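You operate a simulated robot arm through the tools that you are given. There is no shell and no other tool. Be economical: measure what you need, move in short steps, check, and stop when the job is done.

The job below is to be done with a simulated robot arm. You get a single attempt, and the scene is never put back.

## Task
Share out the jars on the lead bench. At the end: the jar labelled "1" from the lead bench is on the cell bench; the white filter block labelled "25" from the lead bench is on the cell bench; the orange padlock (marked "7") stands on top of the green cable coil (marked "LEAD 2 m"); the jar marked "2" from the lead bench is on top of the brown carton (marked "FUSES") on the lead bench; whatever was shut is shut again. Leave all else as you found it, and nothing knocked over.

It is judged by the outcome, as a careful person would: the job done as asked, and still so three seconds after it is handed in. It fails if anything else is knocked over, pushed out of place, dropped, spilled or broken.

## Robot
A 7-joint arm with a two-finger parallel gripper, fixed in place. Base frame: the origin is at the foot of the arm, x ahead of it, y to its left, z up; the work surface is at about z = 880. Units: mm, degrees, N and s.
With the tool pointing down near the work surface it reaches from about 300 to 700 mm from the base axis. Its first joint turns from -66.0 to 66.0 degrees. Payload 1.57 kg.
The TCP is the grasp point between the finger pads, 30 mm short of the fingertips. In the tool frame z runs along the fingers and y along their closing line. Largest opening 110 mm; finger width 24, thickness 12; the body of the gripper, 48 by 112 mm, starts 78 mm behind the TCP.
Orientation is that of the tool frame in the base frame, as a unit quaternion [x, y, z, w]. With the fingers straight down and closing along the base's y, the tool's x points along the base's -x, its y along +y and its z along -z.

## Interface
- The arm moves only by the tool send_rows. Its argument "increments" is text: rows parted by semicolons, each of 7 numbers parted by spaces: the shift along the tool's x, y, z in mm, then the turn, a rotation vector about the tool's x, y, z in degrees, then the opening, from 0 (shut) to 1 (fully open). In form: dx dy dz ax ay az gripper; .... A call has 1 to 8 rows; each row shifts and turns the commanded pose from where the row before left it, along the tool's axes as they then stand. Rows are played at 5 a second. More than 50 mm and 8.6 degrees between two rows, or a gripper value outside its range, and nothing of the call is played. Where a pose cannot be reached the arm comes as near as it can. A force on the tool above 40 N (or 10 N above the force at the start of the call, whichever is more), or a blocked arm, ends the call early, and 0.2 s more pass. Each finger travels about 108 mm/s and halts on what it meets, pressing with about 22 N; the grip force reading is that of the motor and also rises with nothing between the fingers. The clock runs only during rows and for 0.2 s after the last one: add rows that do not move to give the fingers time. The reply holds the time, the measured pose of the TCP, the force on the tool along the base axes, the opening and the grip force, in the units named above and with some noise.
- Cameras (640 x 400 px; columns grow to the right, rows downward): "scene" is fixed at [185, -427.7, 1391.8]; the picture's right is [0.39, -0.92, 0.00], its down [-0.63, -0.27, -0.73] and it looks along [0.67, 0.29, -0.69] (base axes); focal length 227 px, centre (320, 200). "wrist" rides on the gripper at [-36, 0, -80] in the tool frame; the picture's right is [0.00, -1.00, 0.00], its down [0.97, 0.00, -0.24] and it looks along [0.24, 0.00, 0.97] (tool axes); focal length 218 px, centre (320, 200).
- get_image(camera): a new picture of that camera. No time passes.
- probe_pixels(camera, pixels): there is no depth. For up to 12 entries [column, row, z] of the newest picture of that camera ("zoom" is the newest enlarged one), the place [x, y] in the base frame at which the ray of that pixel passes the height z, good to about 2 mm. No time passes.
- zoom(camera, box): a new picture of the part [left, top, right, bottom] of that camera's present view, enlarged. No time passes.
- hand_in(): hands the job in; it is judged then, once.

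Work in short steps. Measure before you move; look again where a grasp or a placing could have gone wrong, and mend it. You have 80 turns and 46 pictures in all, those below and enlarged ones among them. Open the gripper and draw the arm clear of the work before you hand the job in, unless the task says otherwise; then end with one line.

The tools are called as a command line: name --argument value ..., lists and objects as JSON in quotes. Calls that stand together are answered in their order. send_rows: Moves the arm, as the interface text tells. Its arguments: {"type":"object","properties":{"increments":{"type":"string"}},"required":["increments"]} The other tools are called the same way: get_image (camera) takes a picture; probe_pixels (camera, pixels) gives the place at which the rays of pixels pass given heights; zoom (camera, box) takes an enlarged picture of a part of a camera's view; hand_in () hands the job in.

At the start:

```text
t: 0.0
tcp_pos: [435.6, -200.5, 1221.7]
orientation: [-0.001, 1.0, 0.0, 0.0]
force: [-0.3, -0.4, 0.9]
opening: 110.0
grasp_force: 0.0
```

scene: 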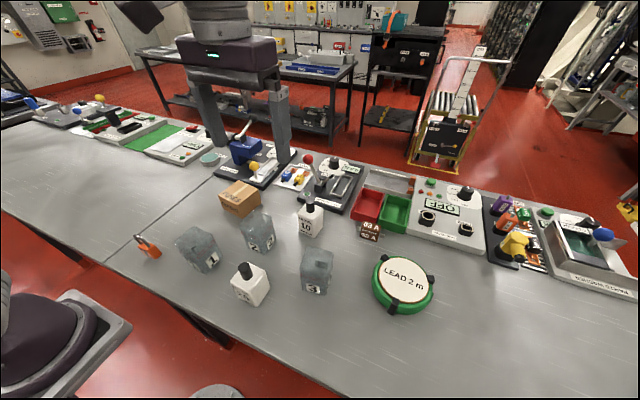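
wrist: 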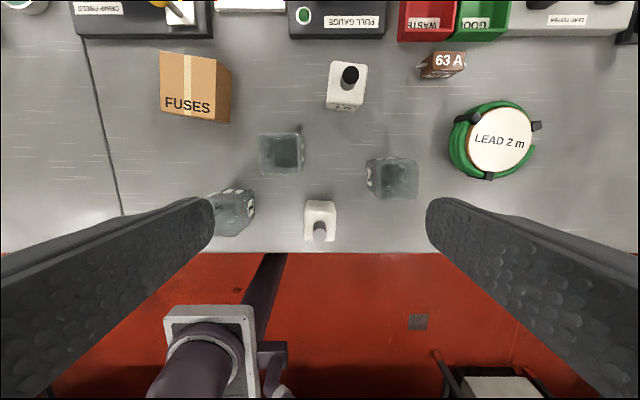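

I begin with enlarged views of the work area, to see labels, the bench seam and the objects.

zoom --camera "scene" --box '[100, 140, 340, 320]'

zoom --camera "wrist" --box '[60, 0, 560, 260]'

zoom --camera "scene" --box '[0, 80, 240, 270]'

```text
2.22 times, centred on (220, 230) of scene
```

zoom: 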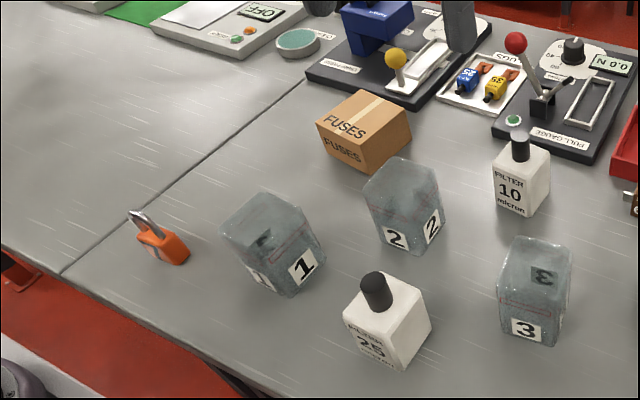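

```text
1.28 times, centred on (310, 130) of wrist
```

zoom: 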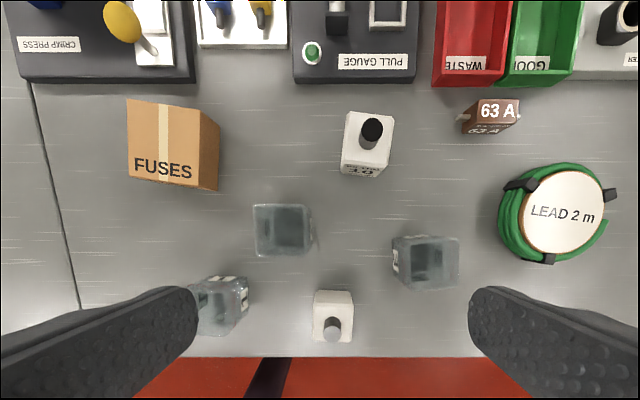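

```text
2.11 times, centred on (120, 175) of scene
```

zoom: 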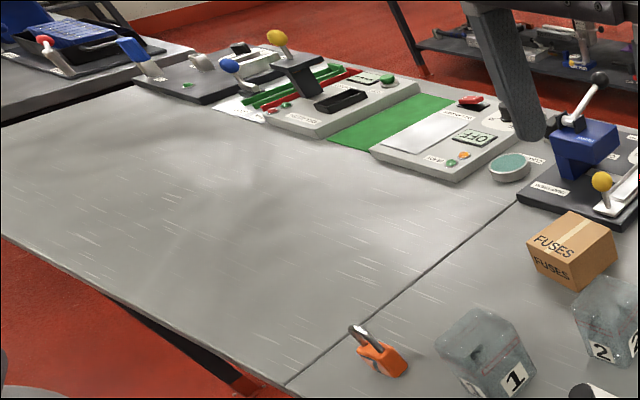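

The jars 1, 2, 3 and filters are seen well; I probe base corners in the scene picture and tops in the wrist picture to get places and sizes.

probe_pixels --camera "scene" --pixels '[[207.4, 273.7, 880], [184, 259, 880], [222.3, 257.9, 880], [259.6, 255.7, 880], [275, 245, 880], [250, 305, 880], [268, 290, 880], [104, 262, 880], [215, 178, 880], [158, 257, 880], [145, 249, 880], [403, 285, 880]]'

probe_pixels --camera "wrist" --pixels '[[257.7, 134, 960], [303.8, 173, 960], [305, 200, 940], [335, 226, 940], [159, 52, 960], [215, 55, 960], [160, 116, 960], [500, 140, 920], [214, 190, 880], [256, 205, 880], [90, 40, 880], [122, 214, 880]]'

```text
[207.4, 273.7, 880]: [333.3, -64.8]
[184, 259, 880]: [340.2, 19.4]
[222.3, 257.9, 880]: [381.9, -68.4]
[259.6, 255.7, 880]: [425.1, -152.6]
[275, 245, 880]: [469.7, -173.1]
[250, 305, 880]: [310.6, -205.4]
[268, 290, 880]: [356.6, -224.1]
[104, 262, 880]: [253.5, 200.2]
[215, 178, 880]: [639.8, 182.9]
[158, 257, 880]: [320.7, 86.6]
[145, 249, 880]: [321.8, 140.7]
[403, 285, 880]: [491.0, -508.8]
```

```text
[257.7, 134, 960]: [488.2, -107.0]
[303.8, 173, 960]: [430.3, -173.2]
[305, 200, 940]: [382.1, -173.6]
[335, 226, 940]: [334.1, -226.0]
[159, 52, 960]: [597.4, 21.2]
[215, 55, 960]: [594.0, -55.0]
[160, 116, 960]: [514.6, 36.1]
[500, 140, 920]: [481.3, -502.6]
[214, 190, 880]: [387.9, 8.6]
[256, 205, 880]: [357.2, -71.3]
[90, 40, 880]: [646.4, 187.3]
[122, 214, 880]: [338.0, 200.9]
```

Seam lies at y≈195; the cell bench is y>200. Next I move over jar 1 and the padlock at a high stance for a better look.

send_rows --increments "0 45 0 0 0 0 1;0 45 0 0 0 0 1;0 45 0 0 0 0 1;0 45 0 0 0 0 1;0 45 0 0 0 0 1;0 0 0 0 0 0 1"

get_image --camera "wrist"

```text
t: 1.4
tcp_pos: [435.5, 25.6, 1221.8]
orientation: [0.0, 1.0, 0.001, 0.0]
force: [0.4, -0.3, 0.3]
opening: 110.2
grasp_force: 0.1
```

```text
40 pictures are left
```

wrist: 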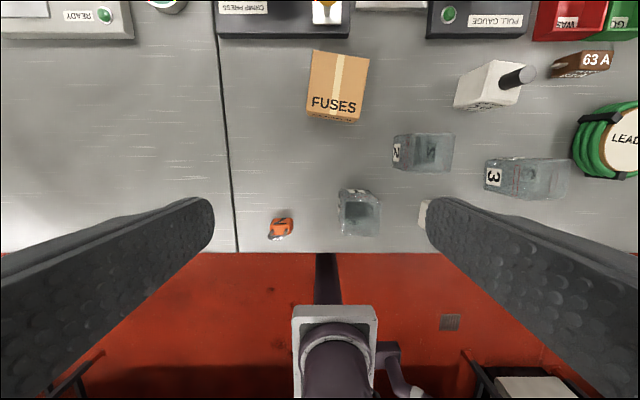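

zoom --camera "wrist" --box '[250, 40, 470, 260]'

```text
1.82 times, centred on (360, 150) of wrist
```

zoom: 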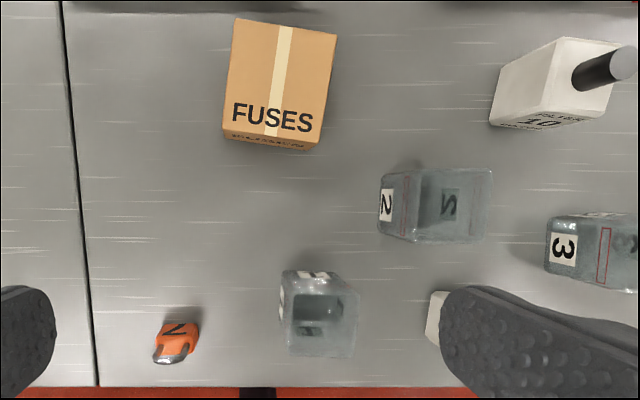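

The padlock is near (178,345) in the enlargement and jar 1 near (320,313). I go lower for better measuring, still above everything.

send_rows --increments "0 0 45 0 0 0 1;0 0 45 0 0 0 1;15 0 40 0 0 0 1;15 0 0 0 0 0 1;0 0 0 0 0 0 1"

get_image --camera "wrist"

zoom --camera "scene" --box '[125, 215, 235, 285]'

```text
t: 2.6
tcp_pos: [406.2, 22.4, 1091.2]
orientation: [0.0, 1.0, 0.0, 0.0]
force: [-0.1, -0.1, -0.5]
opening: 110.0
grasp_force: 0.0
```

```text
38 pictures are left
```

wrist: 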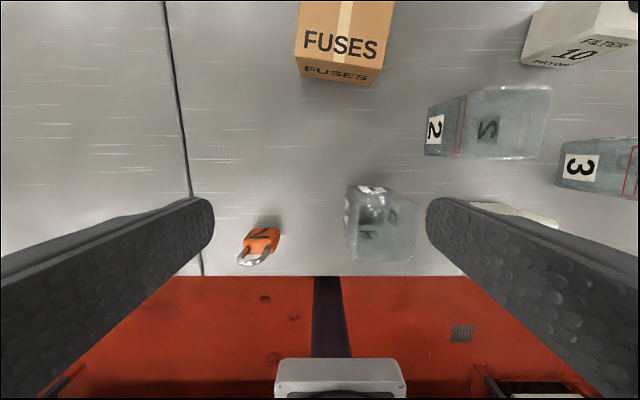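

```text
5.71 times, centred on (180, 250) of scene
```

zoom: 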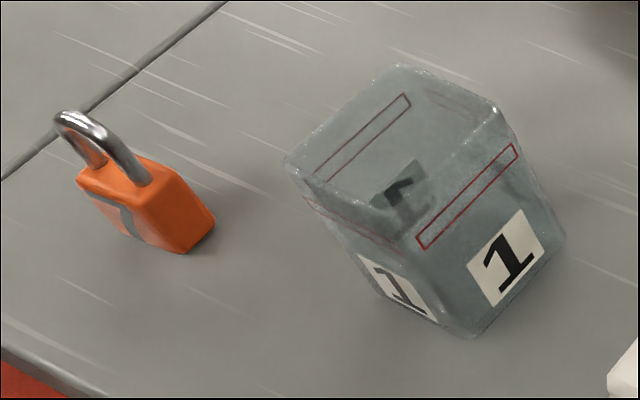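

Padlock stands with shackle up; jar 1 is an open-topped glass box. I enlarge the padlock and jar in the wrist view for their yaw.

zoom --camera "wrist" --box '[220, 170, 430, 290]'

zoom --camera "scene" --box '[130, 225, 180, 265]'

```text
3.05 times, centred on (325, 230) of wrist
```

zoom: 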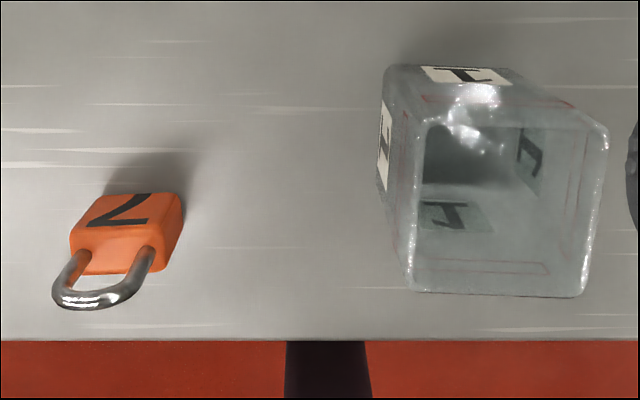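

```text
10.00 times, centred on (155, 245) of scene
```

zoom: 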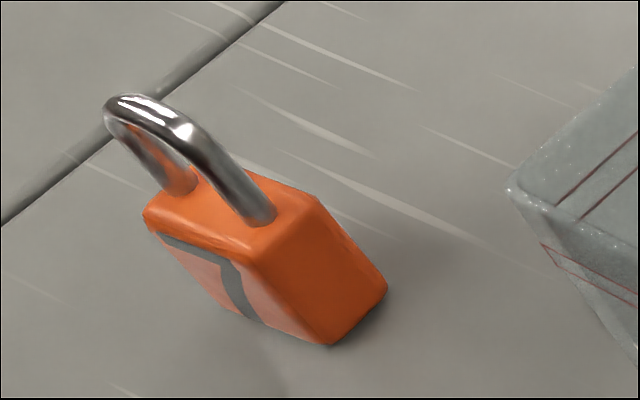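

I probe the padlock corners in the enlarged scene view, and jar 1/padlock corners in the wrist picture.

probe_pixels --camera "zoom" --pixels '[[330, 345, 880], [387, 290, 880], [245, 318, 880], [145, 215, 915], [250, 265, 915], [322, 205, 915], [145, 215, 925], [250, 265, 925], [322, 205, 925], [145, 100, 950]]'

probe_pixels --camera "wrist" --pixels '[[251.2, 227.9, 880], [279, 228.5, 880], [274, 251, 880], [346.6, 186, 880], [386, 187, 880], [346, 226, 880], [356, 206, 960], [419, 208, 960], [412, 262, 960], [355.6, 260, 960], [346, 237, 900]]'

```text
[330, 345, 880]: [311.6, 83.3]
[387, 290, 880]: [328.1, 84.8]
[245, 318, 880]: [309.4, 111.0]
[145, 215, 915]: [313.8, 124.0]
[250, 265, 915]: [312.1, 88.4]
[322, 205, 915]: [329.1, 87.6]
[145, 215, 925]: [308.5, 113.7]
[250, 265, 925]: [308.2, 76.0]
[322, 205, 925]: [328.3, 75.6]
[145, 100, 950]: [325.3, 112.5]
```

```text
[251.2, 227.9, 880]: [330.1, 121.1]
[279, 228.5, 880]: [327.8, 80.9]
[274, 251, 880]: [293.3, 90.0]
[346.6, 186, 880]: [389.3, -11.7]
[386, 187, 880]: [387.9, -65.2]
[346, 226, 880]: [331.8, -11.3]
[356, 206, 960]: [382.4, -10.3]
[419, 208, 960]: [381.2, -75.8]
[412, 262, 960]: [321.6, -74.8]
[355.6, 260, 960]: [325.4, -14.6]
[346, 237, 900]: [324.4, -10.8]
```

Padlock centre ≈ (320,101), 36×18, body top ≈ 918. Now I check the jar 1 top height and jar 2, filter 25 and carton corners from the wide scene picture.

probe_pixels --camera "scene" --pixels '[[196.6, 257.9, 960], [211.5, 232.5, 960], [174.2, 243.9, 960], [194, 226.9, 960], [196.6, 257.9, 975], [211.5, 232.5, 975], [174.2, 243.9, 975], [194, 226.9, 975]]'

```text
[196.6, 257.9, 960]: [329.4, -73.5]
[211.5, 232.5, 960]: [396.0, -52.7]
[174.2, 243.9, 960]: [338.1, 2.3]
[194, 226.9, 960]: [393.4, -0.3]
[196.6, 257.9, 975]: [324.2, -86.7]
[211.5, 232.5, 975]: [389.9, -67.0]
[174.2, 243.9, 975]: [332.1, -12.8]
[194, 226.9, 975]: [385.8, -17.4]
```

Jar 1: centre ≈ (358,-40), ~60 square, top ≈ 970. I move above it, then look before descending.

send_rows --increments "24 -32 0 0 0 0 1;24 -32 0 0 0 0 1;0 0 40 0 0 0 1;0 0 0 0 0 0 1;0 0 0 0 0 0 1"

get_image --camera "wrist"

```text
t: 3.8
tcp_pos: [357.4, -40.6, 1051.4]
orientation: [0.0, 1.0, 0.0, 0.0]
force: [0.3, -0.5, 0.4]
opening: 109.9
grasp_force: 0.1
```

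```text
34 pictures are left
```

wrist: 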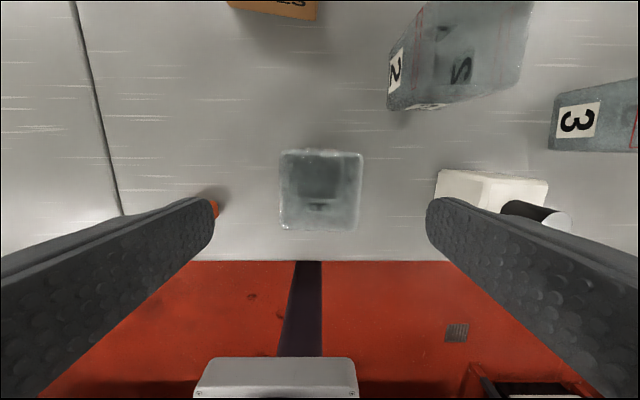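

Jar 1 is centred between the fingers (cols 280–362, rows 150–230). I descend to z≈925.

send_rows --increments "0 0 35 0 0 0 1;-2 0 35 0 0 0 1;0 0 35 0 0 0 1;0 0 20 0 0 0 1;0 0 0 0 0 0 1;0 0 0 0 0 0 1"

send_rows --increments "0 0 0 0 0 0 0.8;0 0 0 0 0 0 0.6;0 0 0 0 0 0 0.4;0 0 0 0 0 0 0.4;0 0 0 0 0 0 0.4"

```text
t: 5.2
tcp_pos: [360.0, -39.8, 926.2]
orientation: [0.0, 1.0, 0.0, 0.0]
force: [0.4, -0.9, 0.1]
opening: 109.8
grasp_force: 0.0
```

```text
t: 6.4
tcp_pos: [359.2, -40.5, 926.9]
orientation: [0.0, 1.0, 0.0, 0.0]
force: [-0.6, 0.2, 0.6]
opening: 59.7
grasp_force: 22.1
```

The fingers hold at 59.7 mm, 22 N. I lift slowly and check.

send_rows --increments "0 0 -10 0 0 0 0.4;0 0 -20 0 0 0 0.4;0 0 -30 0 0 0 0.4;0 0 -40 0 0 0 0.4;0 0 -40 0 0 0 0.4;0 0 0 0 0 0 0.4"

get_image --camera "scene"

```text
t: 7.8
tcp_pos: [359.5, -39.8, 1066.9]
orientation: [0.0, 1.0, 0.0, 0.0]
force: [0.3, -0.3, 0.2]
opening: 59.7
grasp_force: 21.7
```

```text
33 pictures are left
```

scene: 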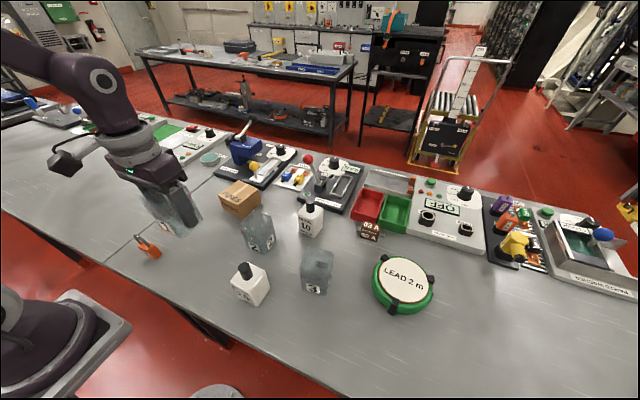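

Jar 1 is held and upright. I carry it to about (400,300) over the cell bench.

send_rows --increments "-5 45 0 0 0 0 0.4;-5 45 0 0 0 0 0.4;-5 45 0 0 0 0 0.4;-5 45 0 0 0 0 0.4;-5 45 0 0 0 0 0.4;-5 45 0 0 0 0 0.4;-5 45 0 0 0 0 0.4;-5 25 0 0 0 0 0.4"

get_image --camera "wrist"

get_image --camera "scene"

```text
t: 9.6
tcp_pos: [400.1, 300.4, 1066.9]
orientation: [0.0, 1.0, 0.0, 0.0]
force: [0.2, 0.2, -0.5]
opening: 59.5
grasp_force: 22.3
```

```text
32 pictures are left
```

wrist: 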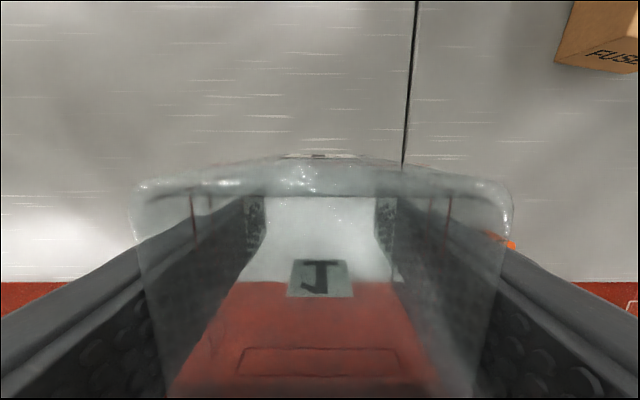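

```text
31 pictures are left
```

scene: 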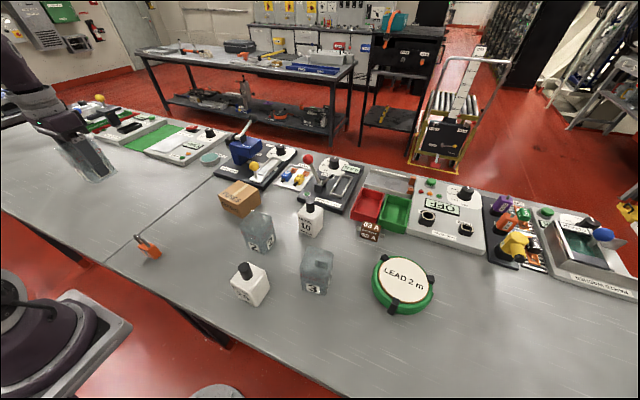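

Below is bare bench. I lower by 138 mm to just above the grasp height, then ease down.

send_rows --increments "0 0 40 0 0 0 0.4;0 0 40 0 0 0 0.4;0 0 40 0 0 0 0.4;0 0 14 0 0 0 0.4;0 0 3 0 0 0 0.4;0 0 2 0 0 0 0.4;0 0 1 0 0 0 0.4;0 0 0 0 0 0 0.4"

```text
t: 11.4
tcp_pos: [398.3, 302.1, 926.9]
orientation: [0.0, 1.0, -0.001, -0.001]
force: [-0.1, 0.0, -1.5]
opening: 59.6
grasp_force: 21.9
```

Height equals the grasp height; I ease 1 mm more to feel contact.

send_rows --increments "0 0 0.7 0 0 0 0.4;0 0 0 0 0 0 0.4"

```text
t: 12.0
tcp_pos: [399.7, 300.8, 926.9]
orientation: [0.0, 1.0, 0.001, 0.0]
force: [-1.5, -1.2, 4.8]
opening: 59.3
grasp_force: 21.7
```

Contact is felt (4.8 N). I open slowly and rise.

send_rows --increments "0 0 0 0 0 0 0.6;0 0 0 0 0 0 0.8;0 0 0 0 0 0 1;0 0 0 0 0 0 1;0 0 -40 0 0 0 1;0 0 -45 0 0 0 1;0 0 -45 0 0 0 1;0 0 -45 0 0 0 1"

get_image --camera "wrist"

```text
t: 13.8
tcp_pos: [398.9, 297.7, 1103.2]
orientation: [0.0, 1.0, -0.001, 0.0]
force: [-0.5, -0.3, 0.1]
opening: 110.0
grasp_force: 0.1
```

```text
30 pictures are left
```

wrist: 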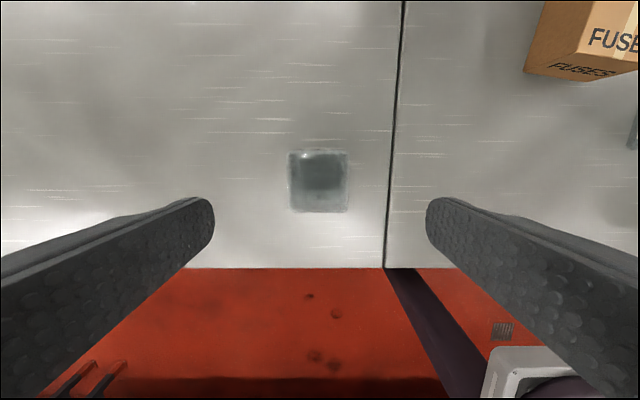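

Jar 1 stands on the cell bench. Next I go to view the carton and jar 2 from between them.

send_rows --increments "-12 -45 -5 0 0 0 1;-12 -45 -5 0 0 0 1;-12 -45 -5 0 0 0 1;-12 -45 -5 0 0 0 1;-12 -45 -5 0 0 0 1;-12 -45 -5 0 0 0 1;-12 -45 -5 0 0 0 1;-10 -45 -5 0 0 0 1"

send_rows --increments "-20 0 0 0 0 0 1;-20 0 0 0 0 0 1;0 0 0 0 0 0 1"

get_image --camera "wrist"

```text
t: 15.6
tcp_pos: [493.9, -61.2, 1142.5]
orientation: [0.001, 1.0, 0.0, 0.0]
force: [-0.7, 0.0, -0.3]
opening: 110.2
grasp_force: 0.0
```

```text
t: 16.4
tcp_pos: [533.2, -59.0, 1141.3]
orientation: [0.0, 1.0, 0.0, 0.0]
force: [-0.3, 1.2, -0.9]
opening: 109.9
grasp_force: 0.1
```

```text
29 pictures are left
```

wrist: 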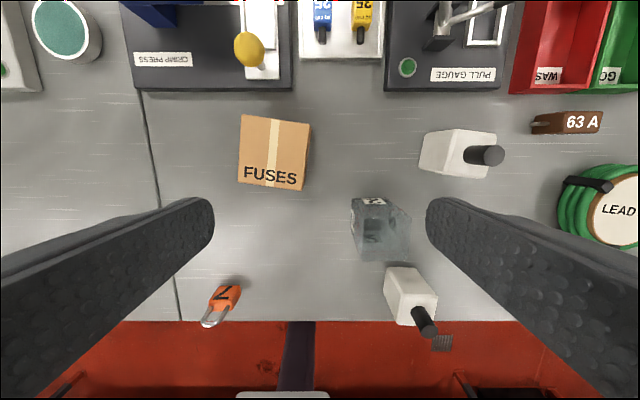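

zoom --camera "wrist" --box '[220, 100, 440, 270]'

zoom --camera "scene" --box '[210, 165, 330, 265]'

```text
2.35 times, centred on (330, 185) of wrist
```

zoom: 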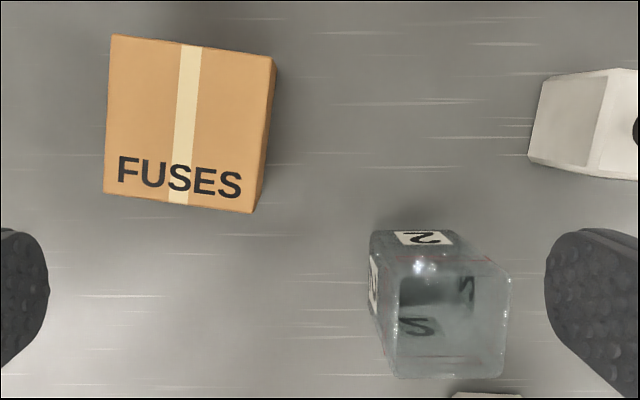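

```text
4.00 times, centred on (270, 215) of scene
```

zoom: 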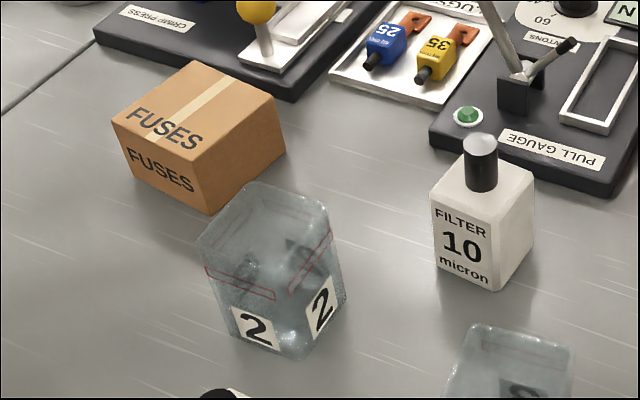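

I probe carton and jar 2 corners at candidate heights in both views.

probe_pixels --camera "wrist" --pixels '[[241.1, 114.8, 940], [310.4, 124.1, 940], [301.5, 190.5, 940], [237.7, 181.2, 940], [410.9, 218.2, 970], [408.7, 259.5, 970], [360.6, 259.5, 970], [360, 214, 970], [351.3, 198.6, 880], [388, 200, 880]]'

probe_pixels --camera "zoom" --pixels '[[112, 124, 940], [193, 60, 940], [275, 95, 940], [197, 150, 940], [208, 213, 880], [286, 150, 880], [140, 180, 880], [298, 360, 880], [345, 300, 880], [198, 240, 970], [260, 183, 970], [325, 205, 970]]'

```text
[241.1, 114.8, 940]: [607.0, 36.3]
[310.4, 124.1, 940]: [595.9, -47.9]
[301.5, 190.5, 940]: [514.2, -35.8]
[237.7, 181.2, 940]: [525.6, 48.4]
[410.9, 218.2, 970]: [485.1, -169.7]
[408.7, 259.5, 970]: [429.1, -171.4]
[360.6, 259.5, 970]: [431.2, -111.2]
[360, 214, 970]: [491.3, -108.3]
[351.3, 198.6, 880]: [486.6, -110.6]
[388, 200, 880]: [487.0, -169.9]
```

```text
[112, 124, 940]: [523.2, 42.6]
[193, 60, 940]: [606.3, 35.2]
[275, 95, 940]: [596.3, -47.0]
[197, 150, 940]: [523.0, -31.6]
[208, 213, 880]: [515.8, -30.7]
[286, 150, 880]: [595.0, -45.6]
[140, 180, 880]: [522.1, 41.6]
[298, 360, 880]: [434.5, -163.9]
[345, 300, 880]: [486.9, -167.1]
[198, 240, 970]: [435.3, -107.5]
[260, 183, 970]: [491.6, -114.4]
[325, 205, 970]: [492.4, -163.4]
```

Carton top z≈940, centre (560,0), square ~83; jar 2 centre (460,-140), top 970. I move above jar 2.

send_rows --increments "25 -27 0 0 0 0 1;25 -27 0 0 0 0 1;24 -26 0 0 0 0 1;0 0 40 0 0 0 1;0 0 40 0 0 0 1;0 0 0 0 0 0 1;0 0 0 0 0 0 1"

get_image --camera "wrist"

```text
t: 18.0
tcp_pos: [460.3, -140.4, 1062.6]
orientation: [0.0, 1.0, 0.0, 0.0]
force: [0.2, -0.1, -0.5]
opening: 110.3
grasp_force: 0.1
```

```text
26 pictures are left
```

wrist: 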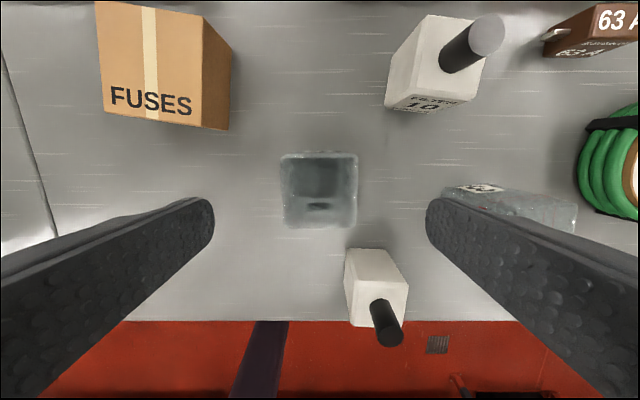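

Jar 2 is centred (cols 281–357), with clear room for both fingers. I descend and grip.

send_rows --increments "0 0 40 0 0 0 1;0 0 40 0 0 0 1;0 0 36 0 0 0 1;0 0 20 0 0 0 1;0 0 0 0 0 0 1;0 0 0 0 0 0 1"

send_rows --increments "0 0 0 0 0 0 0.8;0 0 0 0 0 0 0.6;0 0 0 0 0 0 0.4;0 0 0 0 0 0 0.4;0 0 0 0 0 0 0.4"

send_rows --increments "0 0 -10 0 0 0 0.4;0 0 -20 0 0 0 0.4;0 0 -30 0 0 0 0.4;0 0 -40 0 0 0 0.4;0 0 -40 0 0 0 0.4;0 0 0 0 0 0 0.4"

```text
t: 19.4
tcp_pos: [461.0, -139.8, 926.7]
orientation: [0.0, 1.0, 0.0, -0.001]
force: [-1.1, -0.2, 0.2]
opening: 110.0
grasp_force: 0.1
```

```text
t: 20.6
tcp_pos: [459.6, -139.4, 926.5]
orientation: [0.0, 1.0, 0.0, 0.0]
force: [0.3, 0.1, 1.1]
opening: 59.7
grasp_force: 22.3
```

```text
t: 22.0
tcp_pos: [458.9, -140.9, 1066.5]
orientation: [0.0, 1.0, -0.001, 0.0]
force: [0.8, -0.7, -0.8]
opening: 59.8
grasp_force: 22.4
```

Jar 2 is held. I carry it over the carton centre (560,0).

send_rows --increments "-25 35 0 0 0 0 0.4;-25 35 0 0 0 0 0.4;-25 35 0 0 0 0 0.4;-25 35 0 0 0 0 0.4;0 0 0 0 0 0 0.4;0 0 35 0 0 0 0.4;0 0 35 0 0 0 0.4;0 0 0 0 0 0 0.4"

zoom --camera "scene" --box '[200, 135, 320, 235]'

```text
t: 23.8
tcp_pos: [558.6, -0.7, 993.3]
orientation: [-0.001, 1.0, 0.0, 0.0]
force: [0.0, -0.4, -0.4]
opening: 59.7
grasp_force: 22.6
```

```text
4.00 times, centred on (260, 185) of scene
```

zoom: 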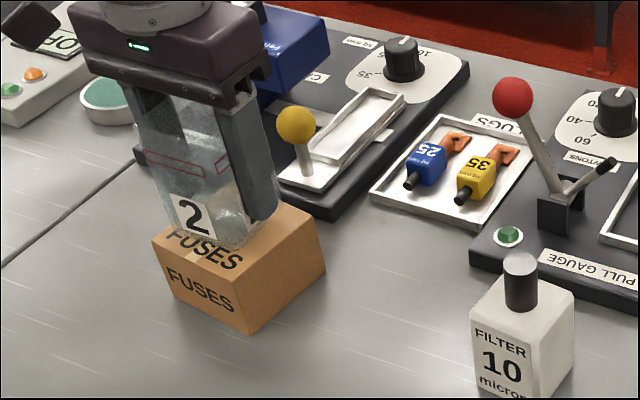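

The jar hovers above the carton, well within its top. I ease down toward z≈986.

send_rows --increments "0 0 4 0 0 0 0.4;0 0 3 0 0 0 0.4;0 0 1.5 0 0 0 0.4;0 0 0 0 0 0 0.4"

send_rows --increments "0 0 0.7 0 0 0 0.4;0 0 0 0 0 0 0.4"

```text
t: 24.8
tcp_pos: [560.0, 0.9, 986.1]
orientation: [0.0, 1.0, 0.0, 0.0]
force: [-0.4, -0.4, -1.1]
opening: 59.6
grasp_force: 22.4
```

```text
t: 25.4
tcp_pos: [560.2, 0.2, 987.1]
orientation: [-0.001, 1.0, 0.0, 0.0]
force: [0.8, -0.3, -0.6]
opening: 59.7
grasp_force: 21.9
```

No contact yet; I go down in small steps.

send_rows --increments "0 0 0.7 0 0 0 0.4;0 0 0 0 0 0 0.4"

send_rows --increments "0 0 0.7 0 0 0 0.4;0 0 0 0 0 0 0.4"

```text
t: 26.0
tcp_pos: [559.8, -0.1, 984.8]
orientation: [0.0, 1.0, 0.001, 0.001]
force: [-2.1, 1.2, 5.4]
opening: 59.5
grasp_force: 22.0
```

```text
t: 26.6
tcp_pos: [559.3, 0.3, 985.5]
orientation: [0.0, 1.0, -0.001, 0.0]
force: [-2.9, 0.3, 16.5]
opening: 59.6
grasp_force: 22.1
```

Firm contact (16 N); I back off 0.7 mm, release slowly and rise.

send_rows --increments "0 0 -0.7 0 0 0 0.4;0 0 0 0 0 0 0.6;0 0 0 0 0 0 0.8;0 0 0 0 0 0 1;0 0 0 0 0 0 1;0 0 -35 0 0 0 1;0 0 -45 0 0 0 1;0 0 -45 0 0 0 1"

zoom --camera "scene" --box '[200, 135, 320, 235]'

get_image --camera "wrist"

```text
t: 28.4
tcp_pos: [560.6, -1.0, 1112.2]
orientation: [0.0, 1.0, 0.0, 0.0]
force: [-0.2, -0.1, -0.4]
opening: 109.9
grasp_force: 0.1
```

```text
4.00 times, centred on (260, 185) of scene
```

zoom: 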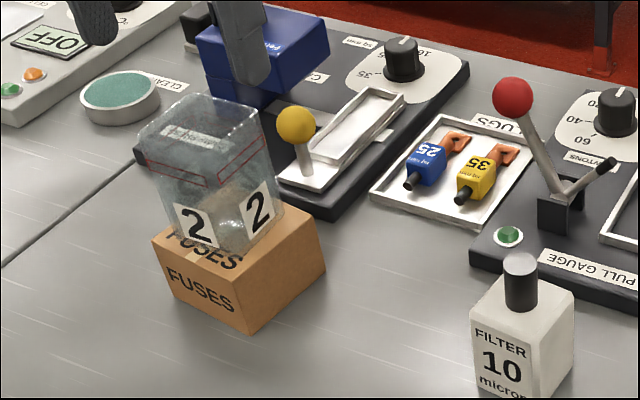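

```text
23 pictures are left
```

wrist: 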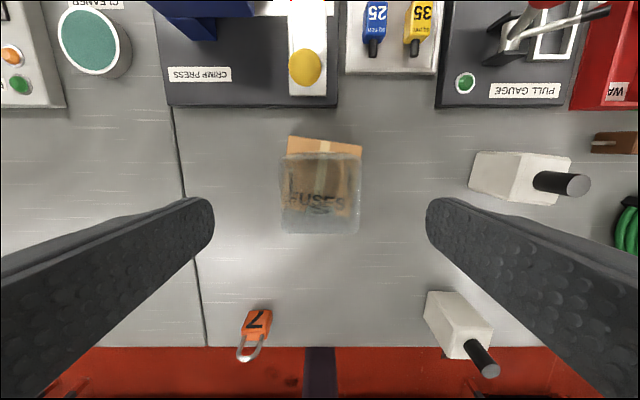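

Jar 2 stands on the carton. Next I go over filter 25, near (345,-200), for a look.

send_rows --increments "30 -35 0 0 0 0 1;30 -35 0 0 0 0 1;30 -35 0 0 0 0 1;30 -35 0 0 0 0 1;30 -35 0 0 0 0 1;30 -25 0 0 0 0 1;10 0 0 0 0 0 1;0 0 0 0 0 0 1"

zoom --camera "wrist" --box '[220, 120, 440, 280]'

zoom --camera "scene" --box '[210, 245, 290, 315]'

```text
t: 30.2
tcp_pos: [368.8, -198.2, 1109.6]
orientation: [0.001, 1.0, 0.0, -0.001]
force: [0.4, -0.4, 0.1]
opening: 110.2
grasp_force: 0.0
```

```text
2.50 times, centred on (330, 200) of wrist
```

zoom: 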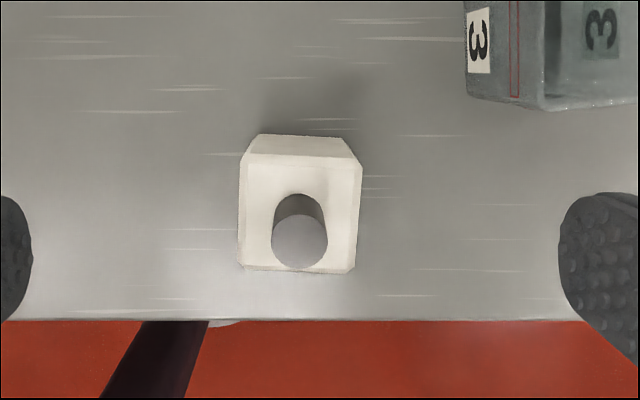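

```text
5.71 times, centred on (250, 280) of scene
```

zoom: 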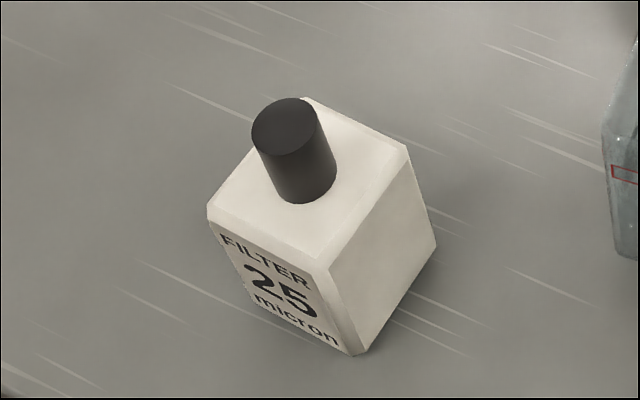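

I probe the filter corners for position, height and yaw.

probe_pixels --camera "zoom" --pixels '[[358, 357, 880], [436, 245, 880], [208, 212, 935], [408, 150, 935], [330, 268, 935], [208, 212, 945], [408, 150, 945], [330, 268, 945], [288, 125, 970]]'

probe_pixels --camera "wrist" --pixels '[[304.8, 174, 880], [340, 175.2, 880], [300, 182, 935], [346, 186, 935], [344, 228.8, 935], [298, 226, 935], [322, 217, 970]]'

```text
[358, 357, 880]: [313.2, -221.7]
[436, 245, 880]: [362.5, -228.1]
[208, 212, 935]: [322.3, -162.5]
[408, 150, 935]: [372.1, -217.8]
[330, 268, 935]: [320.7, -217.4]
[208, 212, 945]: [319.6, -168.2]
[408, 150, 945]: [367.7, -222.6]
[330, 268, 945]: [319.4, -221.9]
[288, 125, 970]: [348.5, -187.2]
```

```text
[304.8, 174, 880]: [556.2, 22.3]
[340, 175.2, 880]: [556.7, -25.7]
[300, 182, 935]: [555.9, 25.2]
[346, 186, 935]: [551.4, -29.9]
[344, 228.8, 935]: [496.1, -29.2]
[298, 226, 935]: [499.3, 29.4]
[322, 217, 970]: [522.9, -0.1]
```

Filter 25: centre ≈ (340,-198), ~52 wide, shoulder ≈ 945, cap top ≈ 990. I go above it, descend partway and check.

send_rows --increments "30 2 0 0 0 0 1;0 0 40 0 0 0 1;0 0 30 0 0 0 1;0 0 0 0 0 0 1;0 0 0 0 0 0 1"

get_image --camera "wrist"

```text
t: 31.4
tcp_pos: [341.7, -195.8, 1038.9]
orientation: [0.001, 1.0, 0.0, 0.0]
force: [0.4, 0.7, 0.2]
opening: 109.7
grasp_force: 0.1
```

```text
20 pictures are left
```

wrist: 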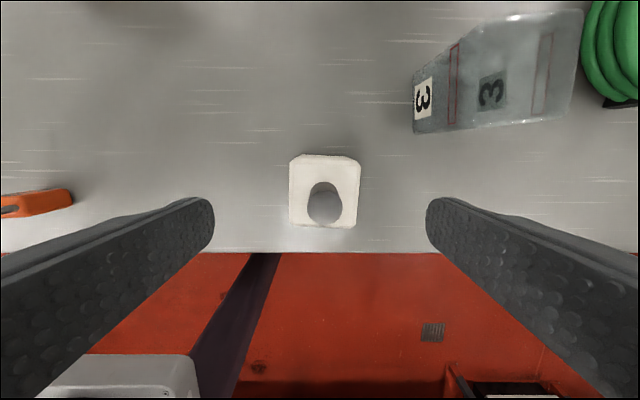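

Filter is at col 325 (≈3 mm off). I correct, descend to z≈925 and grip.

send_rows --increments "0 -3 35 0 0 0 1;0 0 40 0 0 0 1;0 0 30 0 0 0 1;0 0 9 0 0 0 1;0 0 0 0 0 0 1;0 0 0 0 0 0 1"

send_rows --increments "0 0 0 0 0 0 0.8;0 0 0 0 0 0 0.6;0 0 0 0 0 0 0.4;0 0 0 0 0 0 0.35;0 0 0 0 0 0 0.35;0 0 0 0 0 0 0.35"

send_rows --increments "0 0 -10 0 0 0 0.35;0 0 -20 0 0 0 0.35;0 0 -30 0 0 0 0.35;0 0 -40 0 0 0 0.35;0 0 -40 0 0 0 0.35;0 0 0 0 0 0 0.35"

```text
t: 32.8
tcp_pos: [340.4, -199.7, 924.7]
orientation: [0.0, 1.0, 0.0, -0.001]
force: [-0.1, 0.1, 0.2]
opening: 110.1
grasp_force: 0.2
```

```text
t: 34.2
tcp_pos: [340.4, -200.8, 924.5]
orientation: [0.0, 1.0, -0.001, 0.0]
force: [0.5, 0.1, 3.0]
opening: 54.4
grasp_force: 21.9
```

```text
t: 35.6
tcp_pos: [341.0, -199.5, 1067.9]
orientation: [-0.001, 1.0, 0.0, 0.0]
force: [0.5, 0.0, -1.1]
opening: 53.7
grasp_force: 22.2
```

The filter is held at 54 mm. I carry it toward (500,300), keeping clear of jar 2 on the carton (path at y=0 has x≈404).

send_rows --increments "-12 42 0 0 0 0 0.35;-12 42 0 0 0 0 0.35;-12 42 0 0 0 0 0.35;-12 42 0 0 0 0 0.35;-12 42 0 0 0 0 0.35;-12 42 0 0 0 0 0.35;0 0 0 0 0 0 0.35"

send_rows --increments "-15 42 0 0 0 0 0.35;-15 42 0 0 0 0 0.35;-15 42 0 0 0 0 0.35;-15 42 0 0 0 0 0.35;-15 42 0 0 0 0 0.35;-15 38 0 0 0 0 0.35;0 0 0 0 0 0 0.35"

zoom --camera "scene" --box '[0, 80, 240, 270]'

```text
t: 37.2
tcp_pos: [411.7, 52.5, 1066.8]
orientation: [-0.001, 1.0, 0.0, 0.0]
force: [-0.1, -0.4, -1.9]
opening: 53.7
grasp_force: 21.7
```

```text
t: 38.8
tcp_pos: [502.8, 300.3, 1066.3]
orientation: [0.0, 1.0, 0.0, 0.0]
force: [-0.2, 0.6, -1.6]
opening: 53.7
grasp_force: 21.8
```

```text
2.11 times, centred on (120, 175) of scene
```

zoom: 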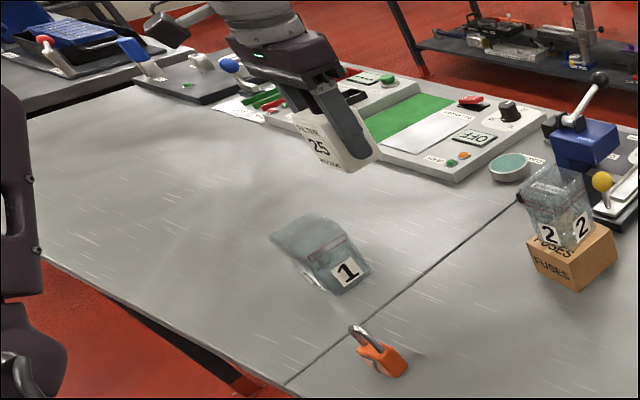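

Filter 25 hangs upright above bare cell bench. I lower it to just above grasp height and creep down.

send_rows --increments "0 0 40 0 0 0 0.35;0 0 40 0 0 0 0.35;0 0 40 0 0 0 0.35;0 0 14 0 0 0 0.35;0 0 3 0 0 0 0.35;0 0 1.5 0 0 0 0.35;0 0 0 0 0 0 0.35"

send_rows --increments "0 0 0.8 0 0 0 0.35;0 0 0 0 0 0 0.35"

```text
t: 40.4
tcp_pos: [502.9, 299.8, 927.3]
orientation: [-0.001, 1.0, 0.0, 0.0]
force: [0.4, 0.0, -1.9]
opening: 53.8
grasp_force: 22.2
```

```text
t: 41.0
tcp_pos: [501.1, 299.9, 927.7]
orientation: [0.0, 1.0, 0.0, -0.001]
force: [-1.1, 0.4, -0.5]
opening: 53.5
grasp_force: 21.8
```

No contact yet; I continue down in small steps.

send_rows --increments "0 0 0.8 0 0 0 0.35;0 0 0 0 0 0 0.35"

send_rows --increments "0 0 0.8 0 0 0 0.35;0 0 0 0 0 0 0.35"

```text
t: 41.6
tcp_pos: [502.4, 299.6, 927.2]
orientation: [-0.001, 1.0, 0.0, 0.0]
force: [-0.8, 0.4, -1.6]
opening: 53.6
grasp_force: 21.8
```

```text
t: 42.2
tcp_pos: [502.4, 299.5, 925.9]
orientation: [0.0, 1.0, 0.001, 0.0]
force: [0.1, -0.6, 1.8]
opening: 53.9
grasp_force: 22.4
```

send_rows --increments "0 0 0.7 0 0 0 0.35;0 0 0 0 0 0 0.35"

```text
t: 42.8
tcp_pos: [501.4, 299.5, 925.3]
orientation: [0.0, 1.0, 0.0, 0.0]
force: [-1.6, -1.8, 11.4]
opening: 53.7
grasp_force: 21.7
```

Contact (11 N). I release slowly and rise straight up.

send_rows --increments "0 0 -0.5 0 0 0 0.35;0 0 0 0 0 0 0.55;0 0 0 0 0 0 0.8;0 0 0 0 0 0 1;0 0 0 0 0 0 1;0 0 -40 0 0 0 1;0 0 -45 0 0 0 1;0 0 -45 0 0 0 1"

get_image --camera "wrist"

```text
t: 44.6
tcp_pos: [501.8, 300.5, 1057.2]
orientation: [0.0, 1.0, 0.0, 0.0]
force: [0.5, 0.1, -0.5]
opening: 109.8
grasp_force: 0.1
```

```text
18 pictures are left
```

wrist: 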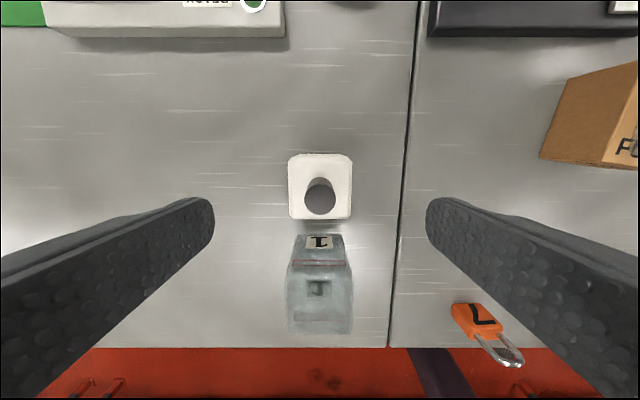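

Filter 25 and jar 1 both stand. Now the padlock: I move over (322,101) and look.

send_rows --increments "30 -33 0 0 0 0 1;30 -33 0 0 0 0 1;30 -33 0 0 0 0 1;30 -33 0 0 0 0 1;30 -33 0 0 0 0 1;30 -34 0 0 0 0 1;0 0 20 0 0 0 1;0 0 0 0 0 0 1"

get_image --camera "wrist"

```text
t: 46.4
tcp_pos: [322.0, 99.7, 1035.1]
orientation: [0.0, 1.0, 0.0, 0.0]
force: [0.2, -0.2, -0.3]
opening: 110.4
grasp_force: 0.1
```

```text
17 pictures are left
```

wrist: 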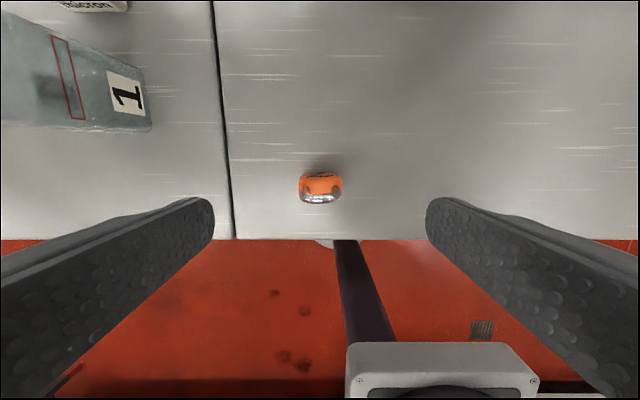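

The padlock is centred at (320,187); I check its x.

probe_pixels --camera "wrist" --pixels '[[300, 176, 918], [341, 174, 918], [340, 191, 918], [300, 192, 918], [320, 198, 945], [320, 172, 880]]'

zoom --camera "wrist" --box '[290, 160, 350, 210]'

```text
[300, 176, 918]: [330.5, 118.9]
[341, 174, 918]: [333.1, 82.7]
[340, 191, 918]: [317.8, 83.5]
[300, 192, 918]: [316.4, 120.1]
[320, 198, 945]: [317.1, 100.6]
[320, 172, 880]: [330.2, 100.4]
```

```text
8.00 times, centred on (320, 185) of wrist
```

zoom: 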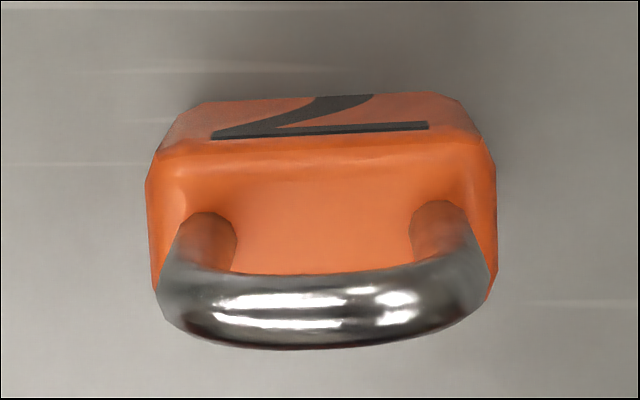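

Padlock body spans x≈311–330, y≈83–120. I descend to z≈920 and grip on its width.

send_rows --increments "1.5 1 40 0 0 0 1;0 0 40 0 0 0 1;0 0 28 0 0 0 1;0 0 8 0 0 0 1;0 0 0 0 0 0 1;0 0 0 0 0 0 1"

send_rows --increments "0 0 0 0 0 0 0.8;0 0 0 0 0 0 0.6;0 0 0 0 0 0 0.42;0 0 0 0 0 0 0.3;0 0 0 0 0 0 0.2;0 0 0 0 0 0 0.2;0 0 0 0 0 0 0.2"

```text
t: 47.8
tcp_pos: [320.8, 101.4, 919.9]
orientation: [-0.001, 1.0, 0.001, -0.001]
force: [1.2, -0.2, 0.4]
opening: 110.3
grasp_force: 0.1
```

```text
t: 49.4
tcp_pos: [319.8, 101.5, 920.0]
orientation: [-0.001, 1.0, -0.001, -0.001]
force: [0.2, 0.4, 0.9]
opening: 39.8
grasp_force: 22.1
```

Gripped at 39.8 mm. I lift and move toward the coil.

send_rows --increments "0 0 -10 0 0 0 0.2;0 0 -30 0 0 0 0.2;0 0 -40 0 0 0 0.2;0 0 -40 0 0 0 0.2;0 0 -40 0 0 0 0.2;0 0 0 0 0 0 0.2"

send_rows --increments "-8 -44 0 0 0 0 0.2;-8 -44 0 0 0 0 0.2;-8 -44 0 0 0 0 0.2;-8 -44 0 0 0 0 0.2;-8 -44 0 0 0 0 0.2;-8 -44 0 0 0 0 0.2;0 0 0 0 0 0 0.2"

send_rows --increments "-10 -44 0 0 0 0 0.2;-10 -44 0 0 0 0 0.2;-10 -44 0 0 0 0 0.2;-10 -44 0 0 0 0 0.2;-10 -44 0 0 0 0 0.2;-10 -44 0 0 0 0 0.2;0 0 0 0 0 0 0.2"

get_image --camera "wrist"

zoom --camera "scene" --box '[340, 220, 470, 330]'

```text
t: 50.8
tcp_pos: [321.1, 100.5, 1080.3]
orientation: [0.0, 1.0, 0.001, 0.0]
force: [0.7, -0.3, -1.2]
opening: 39.7
grasp_force: 22.2
```

```text
t: 52.4
tcp_pos: [370.8, -164.1, 1079.4]
orientation: [0.0, 1.0, 0.0, 0.0]
force: [1.0, -0.1, -0.6]
opening: 39.7
grasp_force: 22.3
```

```text
t: 54.0
tcp_pos: [430.4, -427.3, 1078.9]
orientation: [0.0, 1.0, 0.001, -0.001]
force: [0.8, 0.3, -0.4]
opening: 39.7
grasp_force: 22.0
```

```text
15 pictures are left
```

wrist: 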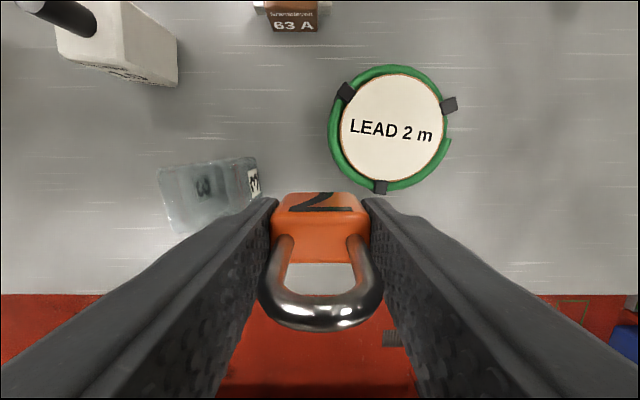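

```text
3.64 times, centred on (405, 275) of scene
```

zoom: 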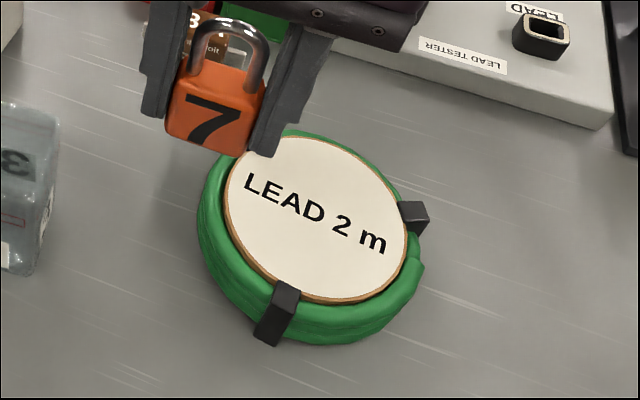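

The coil's white disc is centred at wrist (391,128) and enlarged scene (316,220); I probe both for its height.

probe_pixels --camera "wrist" --pixels '[[391, 128, 900], [391, 128, 910], [391, 128, 920], [391, 73, 910], [391, 183, 910], [339, 128, 910], [443, 128, 910], [381, 187, 915]]'

probe_pixels --camera "zoom" --pixels '[[316, 220, 900], [316, 220, 910], [316, 220, 920], [223, 190, 910], [408, 235, 910], [300, 137, 910], [345, 303, 910], [270, 345, 880]]'

```text
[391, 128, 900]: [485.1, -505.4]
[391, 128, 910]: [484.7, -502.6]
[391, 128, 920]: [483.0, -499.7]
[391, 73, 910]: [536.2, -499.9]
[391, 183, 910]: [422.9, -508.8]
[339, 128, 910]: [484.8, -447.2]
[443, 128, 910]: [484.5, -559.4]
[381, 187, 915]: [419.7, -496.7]
```

```text
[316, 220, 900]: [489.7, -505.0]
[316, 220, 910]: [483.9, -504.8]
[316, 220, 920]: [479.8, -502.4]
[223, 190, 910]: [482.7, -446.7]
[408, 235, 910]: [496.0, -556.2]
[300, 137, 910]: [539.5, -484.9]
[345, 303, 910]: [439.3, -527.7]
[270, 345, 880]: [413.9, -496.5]
```

The disc top is z≈910, centre ≈ (483,-503), radius ~56. I aim at (472,-492), slightly near side for reach, and lower toward z≈955.

send_rows --increments "-21 -32 0 0 0 0 0.2;-22 -33 0 0 0 0 0.2;0 0 0 0 0 0 0.2;0 0 40 0 0 0 0.2;0 0 40 0 0 0 0.2;0 0 30 0 0 0 0.2;0 0 0 0 0 0 0.2"

zoom --camera "scene" --box '[340, 220, 470, 330]'

```text
t: 55.6
tcp_pos: [440.3, -443.4, 968.6]
orientation: [0.0, 1.0, 0.0, 0.0]
force: [-0.5, -0.1, -0.8]
opening: 39.7
grasp_force: 21.5
out of reach, approached as far as the arm can: row 1, 2
```

```text
3.64 times, centred on (405, 275) of scene
```

zoom: 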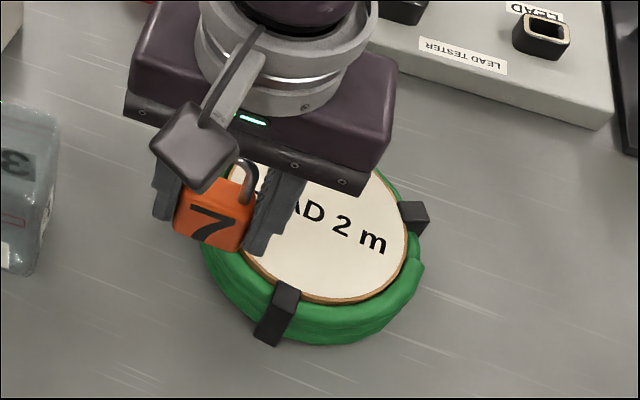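

At the greater height the reach fell short; now at z≈968 (padlock base ≈ 928) I extend outward in small steps.

send_rows --increments "-8 -12 0 0 0 0 0.2;-8 -12 0 0 0 0 0.2;0 0 0 0 0 0 0.2"

send_rows --increments "-8 -12 0 0 0 0 0.2;-6 -12 0 0 0 0 0.2;0 0 0 0 0 0 0.2"

```text
t: 56.4
tcp_pos: [455.7, -466.4, 971.2]
orientation: [0.0, 1.0, 0.001, -0.001]
force: [-0.6, -0.2, -0.9]
opening: 39.5
grasp_force: 22.3
```

```text
t: 57.2
tcp_pos: [454.4, -469.9, 970.1]
orientation: [0.001, 1.0, -0.002, 0.0]
force: [0.2, -0.5, -0.7]
opening: 39.5
grasp_force: 21.8
out of reach, approached as far as the arm can: row 1, 2
```

Reach ends at r≈653 here; I lower 10 mm (padlock base ≈ 918) and try extending again.

send_rows --increments "0 0 5 0 0 0 0.2;0 0 5 0 0 0 0.2;-4 -5 0 0 0 0 0.2;-4 -5 0 0 0 0 0.2;0 0 0 0 0 0 0.2"

zoom --camera "scene" --box '[340, 220, 470, 330]'

```text
t: 58.4
tcp_pos: [456.1, -470.7, 960.0]
orientation: [0.0, 1.0, 0.001, 0.0]
force: [-4.4, 2.3, 16.6]
opening: 39.7
grasp_force: 21.8
out of reach, approached as far as the arm can: row 3, 4
```

```text
3.64 times, centred on (405, 275) of scene
```

zoom: 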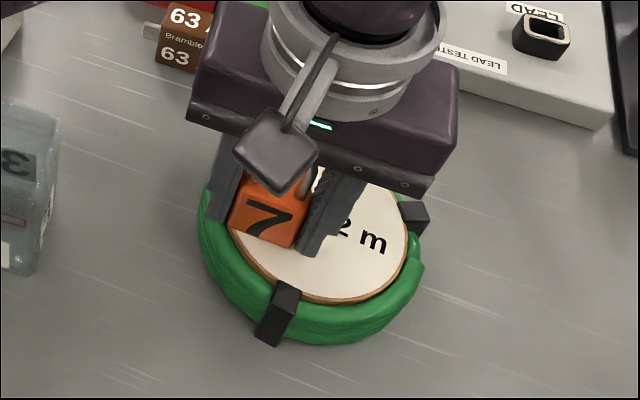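

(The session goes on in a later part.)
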